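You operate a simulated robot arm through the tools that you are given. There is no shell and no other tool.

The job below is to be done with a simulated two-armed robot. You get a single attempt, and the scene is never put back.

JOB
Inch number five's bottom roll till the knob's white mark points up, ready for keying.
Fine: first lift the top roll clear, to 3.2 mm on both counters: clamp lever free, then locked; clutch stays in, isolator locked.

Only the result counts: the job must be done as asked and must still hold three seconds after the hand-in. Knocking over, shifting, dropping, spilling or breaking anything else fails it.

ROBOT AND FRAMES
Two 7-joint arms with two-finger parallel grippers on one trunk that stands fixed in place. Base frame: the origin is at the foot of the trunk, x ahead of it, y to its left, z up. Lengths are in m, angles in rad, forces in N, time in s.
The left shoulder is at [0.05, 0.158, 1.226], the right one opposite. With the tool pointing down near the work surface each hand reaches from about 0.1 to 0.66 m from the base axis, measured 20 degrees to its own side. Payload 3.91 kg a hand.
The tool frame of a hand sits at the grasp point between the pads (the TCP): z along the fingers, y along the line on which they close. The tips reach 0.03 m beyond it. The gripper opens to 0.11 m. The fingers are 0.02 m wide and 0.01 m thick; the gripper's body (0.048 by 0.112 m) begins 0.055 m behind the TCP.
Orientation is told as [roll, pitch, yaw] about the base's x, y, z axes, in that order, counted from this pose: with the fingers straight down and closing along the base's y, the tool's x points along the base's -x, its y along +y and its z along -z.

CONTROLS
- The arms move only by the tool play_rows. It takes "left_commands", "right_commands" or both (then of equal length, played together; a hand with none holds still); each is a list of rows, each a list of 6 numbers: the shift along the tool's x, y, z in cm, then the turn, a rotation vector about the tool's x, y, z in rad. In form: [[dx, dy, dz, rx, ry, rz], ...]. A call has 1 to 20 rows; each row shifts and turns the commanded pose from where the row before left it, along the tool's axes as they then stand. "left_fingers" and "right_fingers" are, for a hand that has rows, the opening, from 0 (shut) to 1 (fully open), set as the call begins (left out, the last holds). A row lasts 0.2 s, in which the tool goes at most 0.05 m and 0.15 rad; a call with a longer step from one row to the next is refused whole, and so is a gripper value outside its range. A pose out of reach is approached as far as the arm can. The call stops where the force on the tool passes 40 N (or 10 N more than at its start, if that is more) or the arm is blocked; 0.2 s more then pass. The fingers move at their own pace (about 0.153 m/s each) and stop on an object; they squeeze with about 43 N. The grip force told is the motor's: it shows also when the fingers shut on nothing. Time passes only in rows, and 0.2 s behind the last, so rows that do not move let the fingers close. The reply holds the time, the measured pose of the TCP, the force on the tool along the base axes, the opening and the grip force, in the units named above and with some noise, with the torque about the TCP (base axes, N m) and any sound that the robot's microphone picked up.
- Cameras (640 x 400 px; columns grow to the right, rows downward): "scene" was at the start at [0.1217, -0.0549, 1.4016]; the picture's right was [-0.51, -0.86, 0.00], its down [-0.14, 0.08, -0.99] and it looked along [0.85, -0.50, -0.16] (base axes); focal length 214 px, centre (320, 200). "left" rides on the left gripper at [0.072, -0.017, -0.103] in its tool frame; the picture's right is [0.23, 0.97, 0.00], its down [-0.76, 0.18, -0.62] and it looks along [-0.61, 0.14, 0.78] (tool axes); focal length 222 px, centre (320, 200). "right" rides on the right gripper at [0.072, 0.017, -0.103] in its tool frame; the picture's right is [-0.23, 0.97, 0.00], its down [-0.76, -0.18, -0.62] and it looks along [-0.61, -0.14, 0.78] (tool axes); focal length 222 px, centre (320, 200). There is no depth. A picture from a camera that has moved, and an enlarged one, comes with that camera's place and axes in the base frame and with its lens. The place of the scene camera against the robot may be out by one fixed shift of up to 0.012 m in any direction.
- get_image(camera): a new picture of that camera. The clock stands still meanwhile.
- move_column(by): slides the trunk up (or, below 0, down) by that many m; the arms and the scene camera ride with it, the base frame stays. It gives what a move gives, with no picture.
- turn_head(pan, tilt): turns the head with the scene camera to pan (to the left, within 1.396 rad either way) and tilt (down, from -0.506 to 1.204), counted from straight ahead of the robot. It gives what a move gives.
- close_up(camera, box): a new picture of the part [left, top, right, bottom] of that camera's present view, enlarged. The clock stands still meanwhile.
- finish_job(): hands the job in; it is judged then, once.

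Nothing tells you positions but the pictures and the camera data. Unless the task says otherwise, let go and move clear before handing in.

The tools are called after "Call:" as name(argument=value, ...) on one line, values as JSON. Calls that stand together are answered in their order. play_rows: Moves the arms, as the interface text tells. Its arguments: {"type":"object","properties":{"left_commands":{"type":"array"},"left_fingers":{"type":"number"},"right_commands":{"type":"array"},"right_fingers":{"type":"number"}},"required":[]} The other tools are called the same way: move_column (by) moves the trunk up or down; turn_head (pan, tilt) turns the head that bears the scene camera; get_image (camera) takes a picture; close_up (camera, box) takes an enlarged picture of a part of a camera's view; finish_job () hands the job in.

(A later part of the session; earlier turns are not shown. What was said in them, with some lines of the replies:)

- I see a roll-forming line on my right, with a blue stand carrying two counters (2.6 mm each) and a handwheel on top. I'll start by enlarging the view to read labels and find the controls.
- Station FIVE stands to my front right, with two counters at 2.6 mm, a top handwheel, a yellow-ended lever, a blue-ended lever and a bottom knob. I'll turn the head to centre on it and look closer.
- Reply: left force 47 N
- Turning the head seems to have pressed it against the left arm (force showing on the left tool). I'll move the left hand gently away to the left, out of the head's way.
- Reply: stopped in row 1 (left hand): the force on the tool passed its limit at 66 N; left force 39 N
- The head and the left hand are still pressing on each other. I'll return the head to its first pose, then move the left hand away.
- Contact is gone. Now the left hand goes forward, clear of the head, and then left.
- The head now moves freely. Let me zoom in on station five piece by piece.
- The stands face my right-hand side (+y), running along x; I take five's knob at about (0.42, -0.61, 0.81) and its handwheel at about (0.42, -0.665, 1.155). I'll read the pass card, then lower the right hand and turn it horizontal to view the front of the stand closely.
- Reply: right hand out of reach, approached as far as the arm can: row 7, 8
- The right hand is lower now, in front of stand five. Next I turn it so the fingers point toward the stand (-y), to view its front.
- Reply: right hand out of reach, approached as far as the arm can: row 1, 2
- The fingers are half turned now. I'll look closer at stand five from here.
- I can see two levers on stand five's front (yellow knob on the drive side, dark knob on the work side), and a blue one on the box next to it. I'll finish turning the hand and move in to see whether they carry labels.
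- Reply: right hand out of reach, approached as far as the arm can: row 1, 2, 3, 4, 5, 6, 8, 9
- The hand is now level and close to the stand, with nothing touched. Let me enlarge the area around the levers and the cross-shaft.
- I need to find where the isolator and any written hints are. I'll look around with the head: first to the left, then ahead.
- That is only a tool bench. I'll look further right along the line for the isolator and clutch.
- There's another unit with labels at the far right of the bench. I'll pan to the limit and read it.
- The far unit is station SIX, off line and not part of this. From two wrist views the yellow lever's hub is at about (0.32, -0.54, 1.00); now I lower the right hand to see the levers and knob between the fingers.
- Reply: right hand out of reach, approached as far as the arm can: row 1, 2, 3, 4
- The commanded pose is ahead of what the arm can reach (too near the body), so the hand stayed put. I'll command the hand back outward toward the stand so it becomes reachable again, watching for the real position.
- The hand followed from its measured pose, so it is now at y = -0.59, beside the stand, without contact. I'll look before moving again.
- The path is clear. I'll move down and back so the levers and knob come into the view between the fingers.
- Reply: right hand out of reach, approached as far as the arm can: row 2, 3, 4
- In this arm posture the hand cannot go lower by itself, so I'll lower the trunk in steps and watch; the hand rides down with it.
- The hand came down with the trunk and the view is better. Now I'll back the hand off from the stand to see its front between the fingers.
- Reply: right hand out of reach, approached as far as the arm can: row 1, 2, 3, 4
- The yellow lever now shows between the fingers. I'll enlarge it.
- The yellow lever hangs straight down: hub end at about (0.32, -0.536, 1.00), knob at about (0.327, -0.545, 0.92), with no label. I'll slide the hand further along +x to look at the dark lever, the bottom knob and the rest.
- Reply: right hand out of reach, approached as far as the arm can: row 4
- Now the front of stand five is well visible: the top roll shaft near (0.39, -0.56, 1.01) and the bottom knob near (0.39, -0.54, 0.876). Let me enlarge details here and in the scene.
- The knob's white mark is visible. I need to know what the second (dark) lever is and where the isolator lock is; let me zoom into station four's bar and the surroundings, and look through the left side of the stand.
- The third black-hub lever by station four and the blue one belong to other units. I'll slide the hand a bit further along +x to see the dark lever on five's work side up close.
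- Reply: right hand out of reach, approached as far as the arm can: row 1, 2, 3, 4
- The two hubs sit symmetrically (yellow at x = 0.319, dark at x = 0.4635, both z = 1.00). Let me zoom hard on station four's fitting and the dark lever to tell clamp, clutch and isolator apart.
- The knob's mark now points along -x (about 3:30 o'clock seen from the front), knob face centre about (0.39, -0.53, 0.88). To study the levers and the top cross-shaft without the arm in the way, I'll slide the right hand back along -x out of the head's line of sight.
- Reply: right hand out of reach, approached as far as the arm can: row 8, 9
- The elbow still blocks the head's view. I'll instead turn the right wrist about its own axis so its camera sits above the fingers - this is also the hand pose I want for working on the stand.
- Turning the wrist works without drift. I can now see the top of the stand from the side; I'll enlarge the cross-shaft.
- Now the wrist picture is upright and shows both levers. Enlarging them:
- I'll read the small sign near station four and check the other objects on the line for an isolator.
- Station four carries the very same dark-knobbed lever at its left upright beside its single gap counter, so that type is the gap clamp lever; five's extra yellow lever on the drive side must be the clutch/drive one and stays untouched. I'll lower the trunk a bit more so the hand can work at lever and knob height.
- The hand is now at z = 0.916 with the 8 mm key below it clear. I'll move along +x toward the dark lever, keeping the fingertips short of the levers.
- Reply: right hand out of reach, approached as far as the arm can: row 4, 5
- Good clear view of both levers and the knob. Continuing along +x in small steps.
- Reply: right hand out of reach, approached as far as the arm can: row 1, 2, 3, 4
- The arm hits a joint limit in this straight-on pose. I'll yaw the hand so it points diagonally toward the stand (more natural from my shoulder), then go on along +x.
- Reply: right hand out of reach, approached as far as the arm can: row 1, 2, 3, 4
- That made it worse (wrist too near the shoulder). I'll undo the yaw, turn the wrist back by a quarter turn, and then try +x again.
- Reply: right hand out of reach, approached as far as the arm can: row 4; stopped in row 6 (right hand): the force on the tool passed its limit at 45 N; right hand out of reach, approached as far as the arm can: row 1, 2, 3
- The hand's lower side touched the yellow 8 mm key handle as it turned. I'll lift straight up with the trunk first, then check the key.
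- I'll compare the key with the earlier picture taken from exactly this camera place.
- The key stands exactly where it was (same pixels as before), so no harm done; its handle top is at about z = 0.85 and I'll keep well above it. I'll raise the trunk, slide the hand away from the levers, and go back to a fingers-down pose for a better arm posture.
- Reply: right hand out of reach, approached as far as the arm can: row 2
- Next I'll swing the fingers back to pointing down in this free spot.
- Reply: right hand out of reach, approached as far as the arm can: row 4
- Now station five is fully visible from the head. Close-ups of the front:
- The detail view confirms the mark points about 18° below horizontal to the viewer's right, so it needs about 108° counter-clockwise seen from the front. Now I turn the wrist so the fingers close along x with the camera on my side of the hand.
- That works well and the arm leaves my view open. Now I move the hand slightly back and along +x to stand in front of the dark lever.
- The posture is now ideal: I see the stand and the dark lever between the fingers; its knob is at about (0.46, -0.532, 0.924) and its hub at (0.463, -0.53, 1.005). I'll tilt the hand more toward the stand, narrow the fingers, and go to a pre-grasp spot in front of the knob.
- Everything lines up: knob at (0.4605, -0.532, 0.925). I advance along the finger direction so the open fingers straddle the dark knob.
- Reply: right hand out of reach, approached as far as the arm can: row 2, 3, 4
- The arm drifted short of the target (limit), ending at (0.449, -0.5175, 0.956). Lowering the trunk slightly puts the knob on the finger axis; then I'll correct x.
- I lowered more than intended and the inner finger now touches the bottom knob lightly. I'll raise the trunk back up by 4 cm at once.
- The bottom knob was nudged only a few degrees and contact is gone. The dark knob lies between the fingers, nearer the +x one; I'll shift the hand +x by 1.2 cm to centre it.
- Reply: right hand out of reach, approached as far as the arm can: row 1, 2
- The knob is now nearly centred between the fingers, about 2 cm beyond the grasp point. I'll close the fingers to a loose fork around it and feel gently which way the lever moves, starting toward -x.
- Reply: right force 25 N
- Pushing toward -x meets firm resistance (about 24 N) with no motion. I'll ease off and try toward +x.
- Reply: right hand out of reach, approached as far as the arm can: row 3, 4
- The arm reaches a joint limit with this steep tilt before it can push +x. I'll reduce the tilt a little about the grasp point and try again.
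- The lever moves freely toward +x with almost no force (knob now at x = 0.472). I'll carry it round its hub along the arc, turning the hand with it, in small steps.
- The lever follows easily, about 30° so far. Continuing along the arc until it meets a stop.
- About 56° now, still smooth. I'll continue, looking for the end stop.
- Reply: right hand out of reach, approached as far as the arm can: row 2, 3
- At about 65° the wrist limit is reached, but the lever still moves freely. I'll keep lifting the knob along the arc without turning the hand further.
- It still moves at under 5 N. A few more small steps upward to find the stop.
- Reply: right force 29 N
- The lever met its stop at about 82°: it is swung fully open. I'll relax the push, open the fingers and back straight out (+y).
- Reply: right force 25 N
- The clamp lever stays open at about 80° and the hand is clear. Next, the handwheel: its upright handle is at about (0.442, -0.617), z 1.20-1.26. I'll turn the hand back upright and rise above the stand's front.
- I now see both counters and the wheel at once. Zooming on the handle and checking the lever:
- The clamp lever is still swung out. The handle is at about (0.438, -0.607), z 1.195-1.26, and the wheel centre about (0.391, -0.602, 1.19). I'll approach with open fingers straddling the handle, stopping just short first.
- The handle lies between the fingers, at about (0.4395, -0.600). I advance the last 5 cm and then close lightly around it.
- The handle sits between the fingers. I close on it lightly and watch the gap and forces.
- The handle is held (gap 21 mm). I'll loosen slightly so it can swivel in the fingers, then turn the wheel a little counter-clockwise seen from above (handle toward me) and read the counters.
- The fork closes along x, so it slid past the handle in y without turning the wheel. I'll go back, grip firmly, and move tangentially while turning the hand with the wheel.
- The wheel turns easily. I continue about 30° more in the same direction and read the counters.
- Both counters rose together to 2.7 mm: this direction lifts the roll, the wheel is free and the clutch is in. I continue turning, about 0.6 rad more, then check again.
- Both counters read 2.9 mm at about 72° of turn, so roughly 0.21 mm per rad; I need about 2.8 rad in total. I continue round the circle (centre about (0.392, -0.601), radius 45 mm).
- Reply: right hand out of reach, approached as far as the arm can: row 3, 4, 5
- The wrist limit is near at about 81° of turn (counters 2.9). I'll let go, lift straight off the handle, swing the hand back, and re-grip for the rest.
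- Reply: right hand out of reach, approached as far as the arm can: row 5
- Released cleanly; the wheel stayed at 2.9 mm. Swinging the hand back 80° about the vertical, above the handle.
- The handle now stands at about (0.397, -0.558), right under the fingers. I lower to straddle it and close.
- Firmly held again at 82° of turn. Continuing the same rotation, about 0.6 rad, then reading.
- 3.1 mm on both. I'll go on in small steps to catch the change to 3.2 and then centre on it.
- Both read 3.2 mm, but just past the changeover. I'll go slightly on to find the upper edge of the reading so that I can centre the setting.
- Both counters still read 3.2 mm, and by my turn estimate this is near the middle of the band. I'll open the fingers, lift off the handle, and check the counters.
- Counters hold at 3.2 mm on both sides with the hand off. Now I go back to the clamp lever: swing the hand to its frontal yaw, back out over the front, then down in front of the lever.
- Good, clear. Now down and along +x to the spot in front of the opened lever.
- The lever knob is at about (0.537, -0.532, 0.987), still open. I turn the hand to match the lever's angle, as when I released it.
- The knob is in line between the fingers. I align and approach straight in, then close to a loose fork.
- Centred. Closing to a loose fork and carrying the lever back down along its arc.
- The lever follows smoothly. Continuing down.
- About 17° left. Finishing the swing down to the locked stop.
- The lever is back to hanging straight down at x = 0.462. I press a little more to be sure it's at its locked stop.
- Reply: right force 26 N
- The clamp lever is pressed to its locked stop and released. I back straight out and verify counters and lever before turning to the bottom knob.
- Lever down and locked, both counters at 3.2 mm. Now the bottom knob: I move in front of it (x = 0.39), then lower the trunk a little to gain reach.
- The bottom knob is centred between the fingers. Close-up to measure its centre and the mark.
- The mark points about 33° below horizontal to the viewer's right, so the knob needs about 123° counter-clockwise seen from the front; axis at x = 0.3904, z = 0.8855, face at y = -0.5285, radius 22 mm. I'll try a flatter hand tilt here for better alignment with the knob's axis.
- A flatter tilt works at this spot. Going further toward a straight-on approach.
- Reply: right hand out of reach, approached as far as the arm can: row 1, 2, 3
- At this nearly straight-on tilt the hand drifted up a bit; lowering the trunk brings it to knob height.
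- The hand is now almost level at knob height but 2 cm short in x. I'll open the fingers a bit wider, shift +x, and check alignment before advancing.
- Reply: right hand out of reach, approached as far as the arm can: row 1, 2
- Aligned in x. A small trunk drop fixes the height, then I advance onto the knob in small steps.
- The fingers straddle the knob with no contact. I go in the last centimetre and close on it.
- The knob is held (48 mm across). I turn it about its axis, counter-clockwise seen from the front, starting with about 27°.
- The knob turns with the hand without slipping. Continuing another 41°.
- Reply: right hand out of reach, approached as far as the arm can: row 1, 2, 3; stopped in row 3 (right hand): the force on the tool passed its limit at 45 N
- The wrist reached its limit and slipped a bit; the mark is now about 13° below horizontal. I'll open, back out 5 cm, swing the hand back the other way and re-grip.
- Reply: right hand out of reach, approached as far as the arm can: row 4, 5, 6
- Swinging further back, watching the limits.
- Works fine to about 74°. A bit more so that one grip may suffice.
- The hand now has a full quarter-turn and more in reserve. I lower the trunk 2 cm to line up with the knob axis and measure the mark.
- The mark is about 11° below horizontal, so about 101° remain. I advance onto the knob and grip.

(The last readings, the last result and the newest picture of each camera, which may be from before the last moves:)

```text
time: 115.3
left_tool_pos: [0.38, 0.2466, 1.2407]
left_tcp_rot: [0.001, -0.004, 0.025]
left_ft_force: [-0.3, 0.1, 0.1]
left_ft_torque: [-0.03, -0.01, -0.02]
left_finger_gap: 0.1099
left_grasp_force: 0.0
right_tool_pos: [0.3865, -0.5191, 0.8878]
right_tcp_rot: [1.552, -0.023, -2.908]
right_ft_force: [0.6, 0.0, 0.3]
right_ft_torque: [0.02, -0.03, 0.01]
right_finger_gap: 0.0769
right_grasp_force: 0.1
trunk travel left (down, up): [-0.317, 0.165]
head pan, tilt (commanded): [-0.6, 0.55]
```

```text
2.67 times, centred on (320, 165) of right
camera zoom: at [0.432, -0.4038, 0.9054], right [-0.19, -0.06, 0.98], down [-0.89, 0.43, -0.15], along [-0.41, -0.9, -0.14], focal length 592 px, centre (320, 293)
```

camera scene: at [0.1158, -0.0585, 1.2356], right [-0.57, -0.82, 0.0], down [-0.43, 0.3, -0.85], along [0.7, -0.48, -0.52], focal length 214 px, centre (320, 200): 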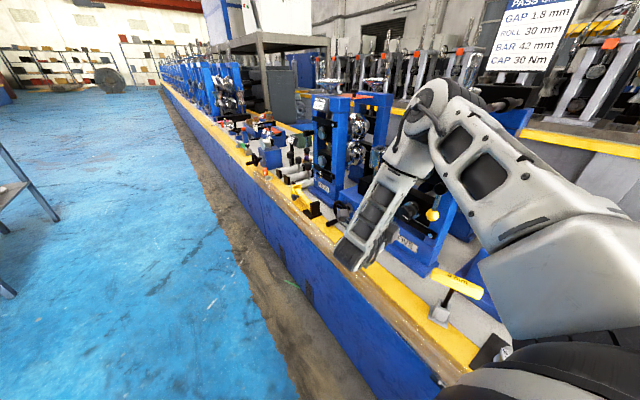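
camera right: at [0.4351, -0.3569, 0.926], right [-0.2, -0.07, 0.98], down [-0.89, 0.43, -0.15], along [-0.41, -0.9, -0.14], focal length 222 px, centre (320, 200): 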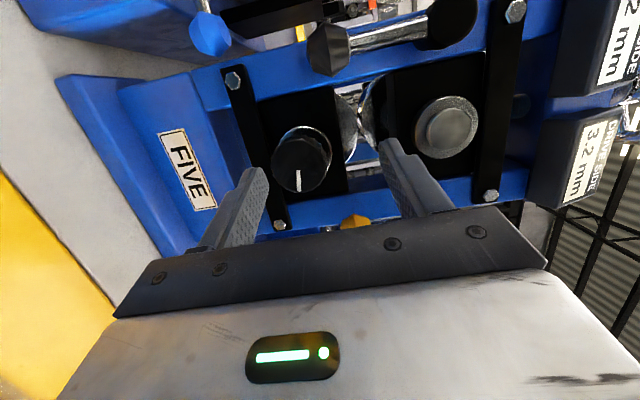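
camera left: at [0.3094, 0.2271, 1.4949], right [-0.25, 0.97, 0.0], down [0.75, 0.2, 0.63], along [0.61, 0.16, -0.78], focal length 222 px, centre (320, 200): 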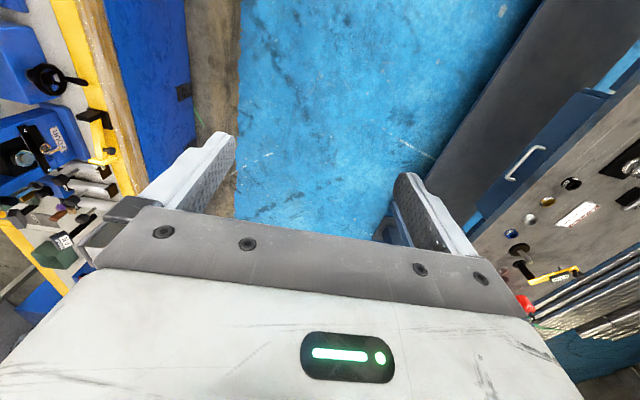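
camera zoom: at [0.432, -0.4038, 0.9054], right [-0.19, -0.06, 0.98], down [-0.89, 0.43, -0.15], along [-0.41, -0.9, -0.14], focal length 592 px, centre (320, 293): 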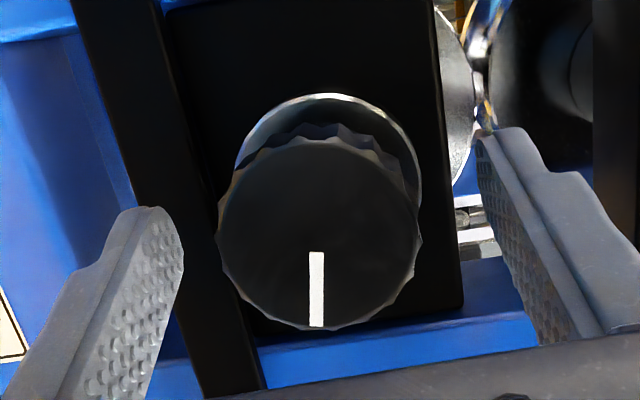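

Centred. Closing on the knob.

Call:
play_rows(right_commands=[[0, 0, 0, 0, 0, 0], [0, 0, 0, 0, 0, 0], [0, 0, 0, 0, 0, 0]], right_fingers=0.0)

Call:
close_up(camera="right", box=[220, 90, 420, 240])

```text
time: 116.2
left_tool_pos: [0.3815, 0.2469, 1.2405]
left_tcp_rot: [0.0, -0.004, 0.027]
left_ft_force: [0.2, -0.4, -0.6]
left_ft_torque: [0.03, 0.0, -0.02]
left_finger_gap: 0.1103
left_grasp_force: 0.1
right_tool_pos: [0.3851, -0.5187, 0.889]
right_tcp_rot: [1.554, -0.024, -2.906]
right_ft_force: [0.2, -1.7, 2.6]
right_ft_torque: [-0.33, 0.01, 0.15]
right_finger_gap: 0.047
right_grasp_force: 45.4
trunk travel left (down, up): [-0.317, 0.165]
head pan, tilt (commanded): [-0.6, 0.55]
```

```text
2.67 times, centred on (320, 165) of right
camera zoom: at [0.4321, -0.4038, 0.9056], right [-0.19, -0.06, 0.98], down [-0.89, 0.43, -0.15], along [-0.41, -0.9, -0.14], focal length 592 px, centre (320, 293)
```

zoom: 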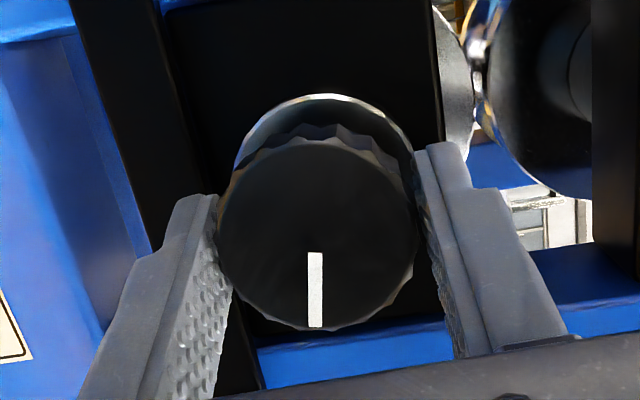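

Firm grip. Turning about the knob's axis again, 34° first.

Call:
play_rows(right_commands=[[0, 0.06, 0, 0.0286, -0.002, -0.116], [0, 0.06, 0, 0.0286, -0.002, -0.116], [0, 0.06, 0, 0.0286, -0.002, -0.116], [0, 0.06, 0, 0.0286, -0.002, -0.116], [0, 0.06, 0, 0.0286, -0.002, -0.116]])

Call:
close_up(camera="right", box=[220, 90, 420, 240])

```text
time: 117.3
left_tool_pos: [0.381, 0.2464, 1.2396]
left_tcp_rot: [0.0, -0.004, 0.027]
left_ft_force: [0.7, -0.2, 0.1]
left_ft_torque: [-0.02, -0.01, 0.01]
left_finger_gap: 0.11
left_grasp_force: 0.0
right_tool_pos: [0.3869, -0.5196, 0.8905]
right_tcp_rot: [1.389, -0.606, -2.857]
right_ft_force: [1.9, -3.1, 2.5]
right_ft_torque: [-0.83, -0.02, 0.78]
right_finger_gap: 0.0468
right_grasp_force: 45.2
trunk travel left (down, up): [-0.317, 0.165]
head pan, tilt (commanded): [-0.6, 0.55]
```

```text
2.67 times, centred on (320, 165) of right
camera zoom: at [0.4346, -0.4038, 0.8789], right [0.39, -0.07, 0.92], down [-0.82, 0.43, 0.38], along [-0.42, -0.9, 0.11], focal length 592 px, centre (320, 293)
```

zoom: 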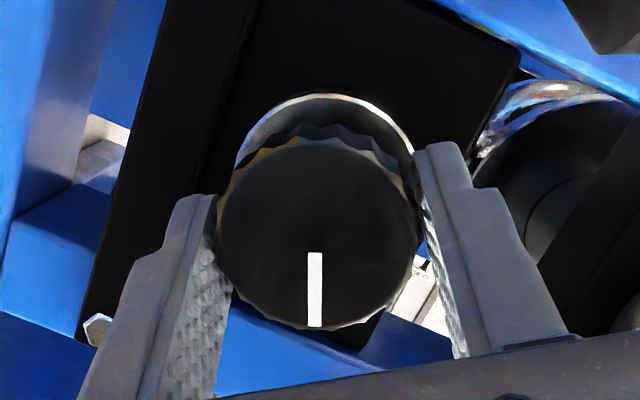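

No slip at all. Continuing 41°.

Call:
play_rows(right_commands=[[0, 0.06, 0, 0.0286, -0.002, -0.116], [0, 0.06, 0, 0.0286, -0.002, -0.116], [0, 0.06, 0, 0.0286, -0.002, -0.116], [0, 0.06, 0, 0.0286, -0.002, -0.116], [0, 0.06, 0, 0.0286, -0.002, -0.116], [0, 0.06, 0, 0.0286, -0.002, -0.116]])

Call:
close_up(camera="right", box=[220, 90, 420, 240])

```text
time: 118.8
left_tool_pos: [0.3798, 0.2467, 1.2401]
left_tcp_rot: [0.001, -0.002, 0.026]
left_ft_force: [0.5, 0.0, -0.2]
left_ft_torque: [-0.01, -0.02, 0.0]
left_finger_gap: 0.1102
left_grasp_force: 0.0
right_tool_pos: [0.388, -0.5184, 0.8914]
right_tcp_rot: [0.755, -1.24, -2.323]
right_ft_force: [-2.2, -1.5, -2.1]
right_ft_torque: [-1.08, 0.02, 0.45]
right_finger_gap: 0.0467
right_grasp_force: 45.0
trunk travel left (down, up): [-0.317, 0.165]
head pan, tilt (commanded): [-0.6, 0.55]
```

```text
2.67 times, centred on (320, 165) of right
camera zoom: at [0.4179, -0.4036, 0.8523], right [0.9, -0.08, 0.43], down [-0.36, 0.43, 0.83], along [-0.25, -0.9, 0.36], focal length 592 px, centre (320, 293)
```

zoom: 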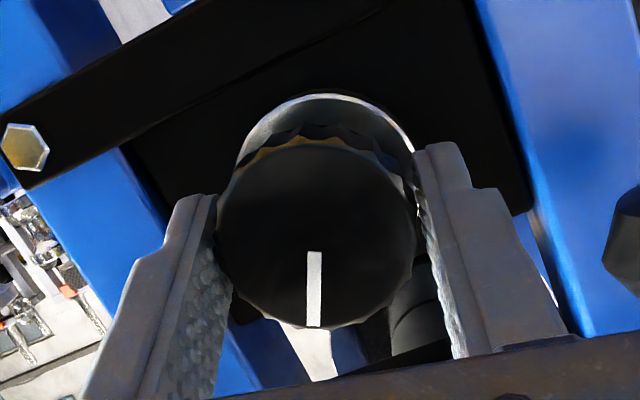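

The mark is now about 26° from vertical. Turning the remaining 0.46 rad.

Call:
play_rows(right_commands=[[0, 0.06, 0, 0.0286, -0.002, -0.116], [0, 0.06, 0, 0.0286, -0.002, -0.116], [0, 0.06, 0, 0.0286, -0.002, -0.116], [0, 0.04, 0, 0.0236, -0.002, -0.096]])

Call:
close_up(camera="right", box=[220, 90, 420, 240])

```text
time: 119.8
left_tool_pos: [0.382, 0.2465, 1.2406]
left_tcp_rot: [0.002, -0.004, 0.027]
left_ft_force: [-0.6, -0.3, 0.3]
left_ft_torque: [-0.04, 0.01, -0.01]
left_finger_gap: 0.11
left_grasp_force: 0.0
right_tool_pos: [0.3909, -0.5185, 0.8923]
right_tcp_rot: [-0.793, -1.238, -0.831]
right_ft_force: [-3.7, 5.5, -9.8]
right_ft_torque: [-0.48, 0.01, 0.89]
right_finger_gap: 0.0466
right_grasp_force: 45.4
trunk travel left (down, up): [-0.317, 0.165]
head pan, tilt (commanded): [-0.6, 0.55]
```

```text
2.67 times, centred on (320, 165) of right
camera zoom: at [0.3991, -0.4034, 0.8441], right [1.0, -0.08, -0.01], down [0.04, 0.42, 0.9], along [-0.06, -0.9, 0.43], focal length 592 px, centre (320, 293)
```

zoom: 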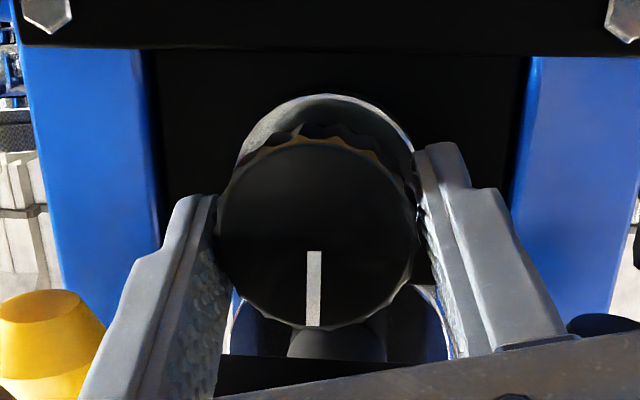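

The mark now stands vertical to within a fraction of a degree. I release the knob gently and check that it stays.

Call:
play_rows(right_commands=[[0, 0, 0, 0, 0, 0], [0, 0, 0, 0, 0, 0], [0, 0, 0, 0, 0, 0]], right_fingers=0.7)

Call:
close_up(camera="right", box=[220, 90, 420, 240])

Call:
play_rows(right_commands=[[0.25, -0.03, -0.96, 0, 0, 0], [0.3, -0.03, -1.15, 0, 0, 0], [0.3, -0.03, -1.15, 0, 0, 0], [0.3, -0.03, -1.15, 0, 0, 0]])

Call:
close_up(camera="right", box=[220, 90, 420, 240])

```text
time: 120.5
left_tool_pos: [0.3801, 0.2454, 1.2416]
left_tcp_rot: [-0.001, -0.005, 0.025]
left_ft_force: [0.4, -0.2, 0.0]
left_ft_torque: [-0.05, 0.01, 0.0]
left_finger_gap: 0.1101
left_grasp_force: 0.0
right_tool_pos: [0.3906, -0.5208, 0.8942]
right_tcp_rot: [-0.791, -1.245, -0.831]
right_ft_force: [-0.2, 0.0, 0.6]
right_ft_torque: [0.02, 0.0, 0.0]
right_finger_gap: 0.0771
right_grasp_force: 0.2
trunk travel left (down, up): [-0.317, 0.165]
head pan, tilt (commanded): [-0.6, 0.55]
```

```text
2.67 times, centred on (320, 165) of right
camera zoom: at [0.3995, -0.404, 0.8452], right [1.0, -0.08, -0.01], down [0.04, 0.43, 0.9], along [-0.07, -0.9, 0.43], focal length 592 px, centre (320, 293)
```

zoom: 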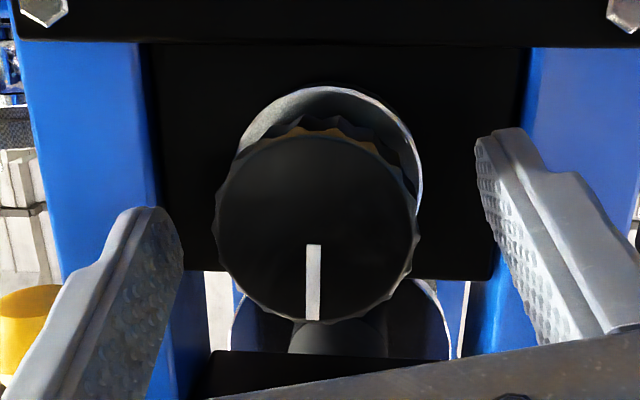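

```text
time: 121.5
left_tool_pos: [0.3815, 0.2461, 1.2405]
left_tcp_rot: [0.001, -0.004, 0.026]
left_ft_force: [-0.1, -0.2, 0.3]
left_ft_torque: [-0.01, 0.0, -0.01]
left_finger_gap: 0.1099
left_grasp_force: 0.1
right_tool_pos: [0.3908, -0.4737, 0.8942]
right_tcp_rot: [-0.79, -1.245, -0.831]
right_ft_force: [0.8, -1.4, -0.5]
right_ft_torque: [0.02, 0.0, 0.02]
right_finger_gap: 0.0769
right_grasp_force: 0.1
trunk travel left (down, up): [-0.317, 0.165]
head pan, tilt (commanded): [-0.6, 0.55]
```

```text
2.67 times, centred on (320, 165) of right
camera zoom: at [0.3992, -0.3581, 0.8447], right [1.0, -0.08, -0.01], down [0.04, 0.43, 0.9], along [-0.07, -0.9, 0.43], focal length 592 px, centre (320, 293)
```

zoom: 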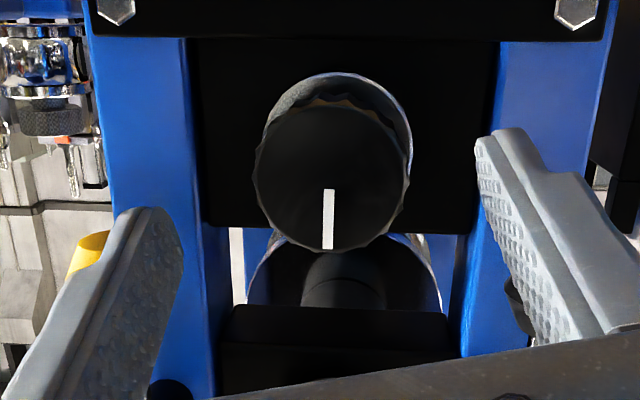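

The knob stays put with its mark up. I'll tilt the hand back up in place, then raise it away from the stand.

Call:
play_rows(right_commands=[[0, 0, 0, 0, 0.12, 0], [0, 0, 0, 0, 0.12, 0], [0, 0, 0, 0, 0.12, 0], [0, 0, 0, 0, 0.12, 0], [0, 0, 0, 0, 0.12, 0]])

Call:
get_image(camera="right")

```text
time: 122.8
left_tool_pos: [0.3817, 0.2457, 1.2399]
left_tcp_rot: [-0.001, -0.003, 0.026]
left_ft_force: [-0.3, 0.5, 0.2]
left_ft_torque: [-0.01, 0.01, 0.02]
left_finger_gap: 0.1097
left_grasp_force: 0.1
right_tool_pos: [0.3906, -0.474, 0.8929]
right_tcp_rot: [-0.307, -0.711, -1.391]
right_ft_force: [-0.1, -0.5, -0.2]
right_ft_torque: [0.0, -0.03, 0.01]
right_finger_gap: 0.0768
right_grasp_force: 0.1
trunk travel left (down, up): [-0.317, 0.165]
head pan, tilt (commanded): [-0.6, 0.55]
```

```text
taken
camera right: at [0.416, -0.3528, 0.9166], right [0.98, -0.19, -0.07], down [0.05, -0.15, 0.99], along [-0.2, -0.97, -0.14], focal length 222 px, centre (320, 200)
```

right: 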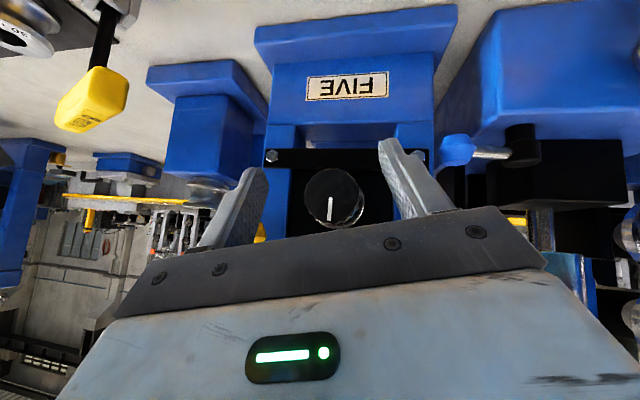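

Now back 6 cm from the stand and up.

Call:
play_rows(right_commands=[[1.5, -0.04, -1.33, 0, 0, 0], [1.5, -0.04, -1.33, 0, 0, 0], [-1.3, -0.45, -1.45, 0, 0, 0], [-2.6, -0.9, -2.9, 0, 0, 0], [-2.6, -0.9, -2.9, 0, 0, 0], [-2.6, -0.9, -2.9, 0, 0, 0], [-2.6, -0.9, -2.9, 0, 0, 0], [-2.6, -0.9, -2.9, 0, 0, 0], [-2.6, -0.9, -2.9, 0, 0, 0]])

Call:
get_image(camera="scene")

Call:
get_image(camera="right")

```text
time: 124.8
left_tool_pos: [0.3804, 0.2467, 1.2408]
left_tcp_rot: [-0.001, -0.004, 0.025]
left_ft_force: [-0.3, 0.4, -0.3]
left_ft_torque: [0.01, -0.01, -0.02]
left_finger_gap: 0.1098
left_grasp_force: 0.1
right_tool_pos: [0.3925, -0.4339, 1.152]
right_tcp_rot: [-0.309, -0.712, -1.389]
right_ft_force: [0.5, 0.2, -0.9]
right_ft_torque: [-0.02, 0.04, 0.01]
right_finger_gap: 0.0771
right_grasp_force: 0.1
trunk travel left (down, up): [-0.317, 0.165]
head pan, tilt (commanded): [-0.6, 0.55]
```

```text
taken
camera scene: at [0.1156, -0.0585, 1.2146], right [-0.57, -0.82, 0.0], down [-0.43, 0.3, -0.85], along [0.7, -0.48, -0.52], focal length 214 px, centre (320, 200)
```

scene: 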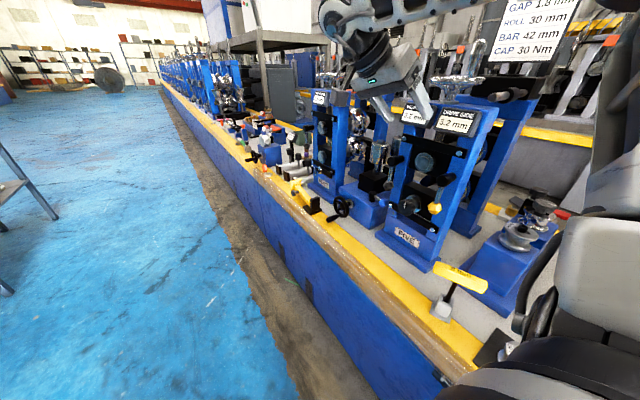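

```text
taken
camera right: at [0.4184, -0.3137, 1.1756], right [0.98, -0.19, -0.07], down [0.05, -0.15, 0.99], along [-0.2, -0.97, -0.13], focal length 222 px, centre (320, 200)
```

right: 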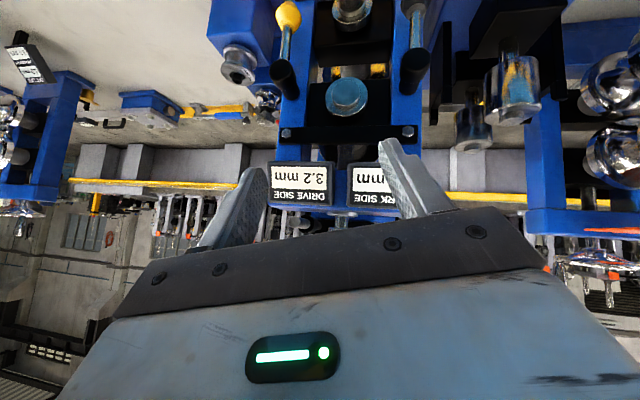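

The hand is clear. Final inspection from the head: counters, levers, knob mark, and the surroundings.

Call:
move_column(by=0.14)

Call:
close_up(camera="scene", box=[360, 190, 460, 290])

Call:
close_up(camera="scene", box=[360, 100, 480, 210])

Call:
get_image(camera="scene")

```text
time: 126.4
left_tool_pos: [0.3807, 0.2462, 1.3808]
left_tcp_rot: [-0.001, -0.003, 0.026]
left_ft_force: [-0.6, -0.1, 1.4]
left_ft_torque: [-0.01, 0.0, 0.0]
left_finger_gap: 0.11
left_grasp_force: 0.0
right_tool_pos: [0.3927, -0.434, 1.2921]
right_tcp_rot: [-0.307, -0.712, -1.391]
right_ft_force: [-1.2, -0.4, 0.4]
right_ft_torque: [0.0, 0.02, -0.01]
right_finger_gap: 0.077
right_grasp_force: 0.2
trunk travel left (down, up): [-0.457, 0.025]
head pan, tilt (commanded): [-0.6, 0.55]
```

```text
4.00 times, centred on (410, 240) of scene
camera zoom: at [0.1159, -0.0586, 1.3545], right [-0.57, -0.82, 0.0], down [-0.43, 0.3, -0.85], along [0.7, -0.48, -0.52], focal length 858 px, centre (-40, 40)
```

zoom: 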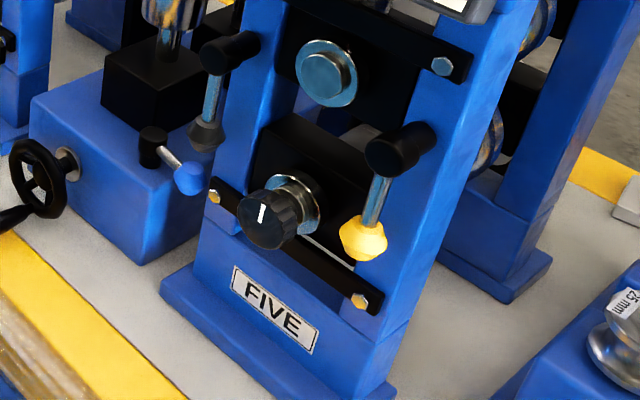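

```text
3.64 times, centred on (420, 155) of scene
camera zoom: at [0.1159, -0.0586, 1.3545], right [-0.57, -0.82, 0.0], down [-0.43, 0.3, -0.85], along [0.7, -0.48, -0.52], focal length 780 px, centre (-44, 364)
```

zoom: 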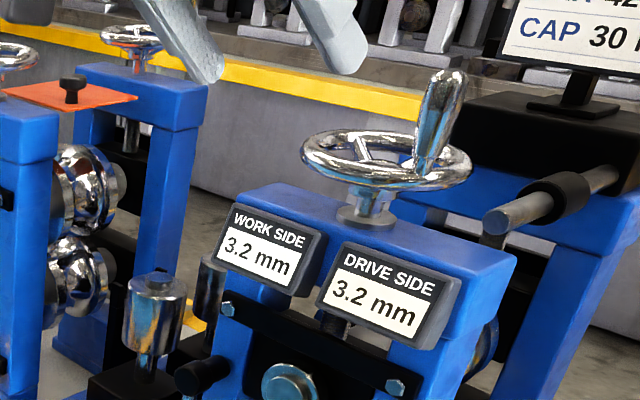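

```text
taken
camera scene: at [0.1159, -0.0586, 1.3545], right [-0.57, -0.82, 0.0], down [-0.43, 0.3, -0.85], along [0.7, -0.48, -0.52], focal length 214 px, centre (320, 200)
```

scene: 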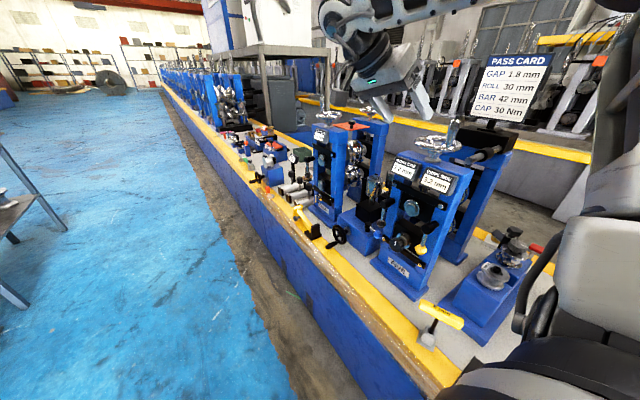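

Both counters read 3.2 mm, both levers hang as at the start. One last zoom on the mark to check its angle.

Call:
close_up(camera="scene", box=[380, 220, 430, 260])

Call:
close_up(camera="scene", box=[410, 285, 490, 355])

```text
10.00 times, centred on (405, 240) of scene
camera zoom: at [0.1159, -0.0586, 1.3545], right [-0.57, -0.82, 0.0], down [-0.43, 0.3, -0.85], along [0.7, -0.48, -0.52], focal length 2145 px, centre (-530, -200)
```

zoom: 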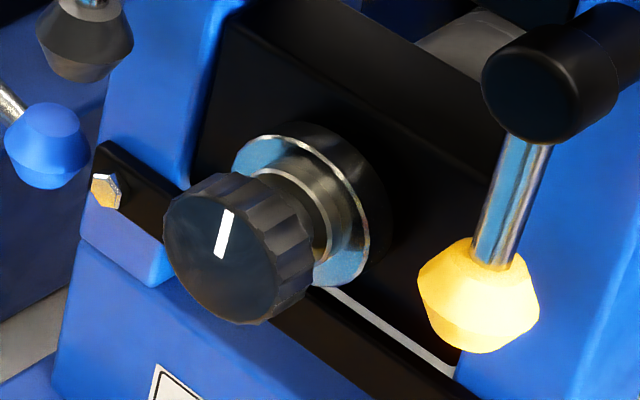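

```text
5.71 times, centred on (450, 320) of scene
camera zoom: at [0.1159, -0.0586, 1.3545], right [-0.57, -0.82, 0.0], down [-0.43, 0.3, -0.85], along [0.7, -0.48, -0.52], focal length 1226 px, centre (-423, -486)
```

zoom: 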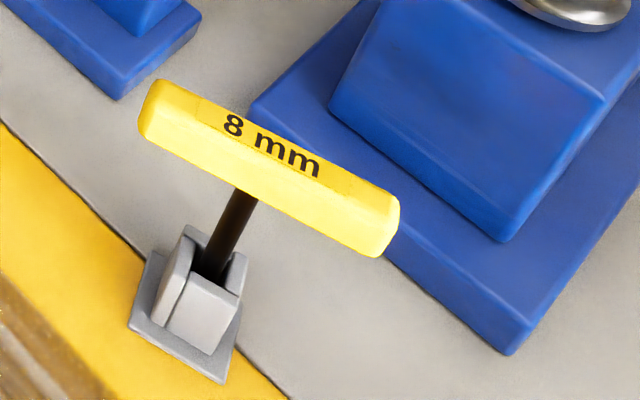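

Station five is done, and my hand is off everything and clear of the stand. The white mark on the bottom knob points straight up, to within about half a degree. Both counters read 3.2 mm, and the clamp lever is back at its locked stop. The clutch collar, the yellow lever and the 8 mm key are where they were. I'm handing in the job.

Call:
finish_job()

```text
The job is handed in.
```

I've handed in the job on stand five. The bottom knob's white mark points straight up, within about half a degree. Both counters read 3.2 mm, and the clamp lever is back at its locked stop.

Some things you should know:

- **Which lever is the clamp:** none of the levers is labelled. I took the dark one on the work side to be the clamp, because stand four has the same lever beside its gap counter. With it open, the handwheel turned easily and both counters moved together, so the clutch stayed in.
- **Isolator:** I found nothing marked as the isolator. I left the yellow lever, the blue lever and the clutch collar alone.
- **Knob turned early:** while I was reaching for the clamp lever, a finger brushed the bottom knob. It turned the bottom roll about 15° before I had lifted the top roll. I set the mark only after the lift and re-locking.
- **Other contacts:** the hand bumped the 8 mm key's handle once, at about 45 N. The key was in the same place in the next picture and again at the end. Early on, the head also pressed against the left hand, and I moved them apart.
- **Gap accuracy:** the counters only show tenths. I estimate the gap is near the middle of the 3.2 reading, but I didn't check where it changes to 3.3.
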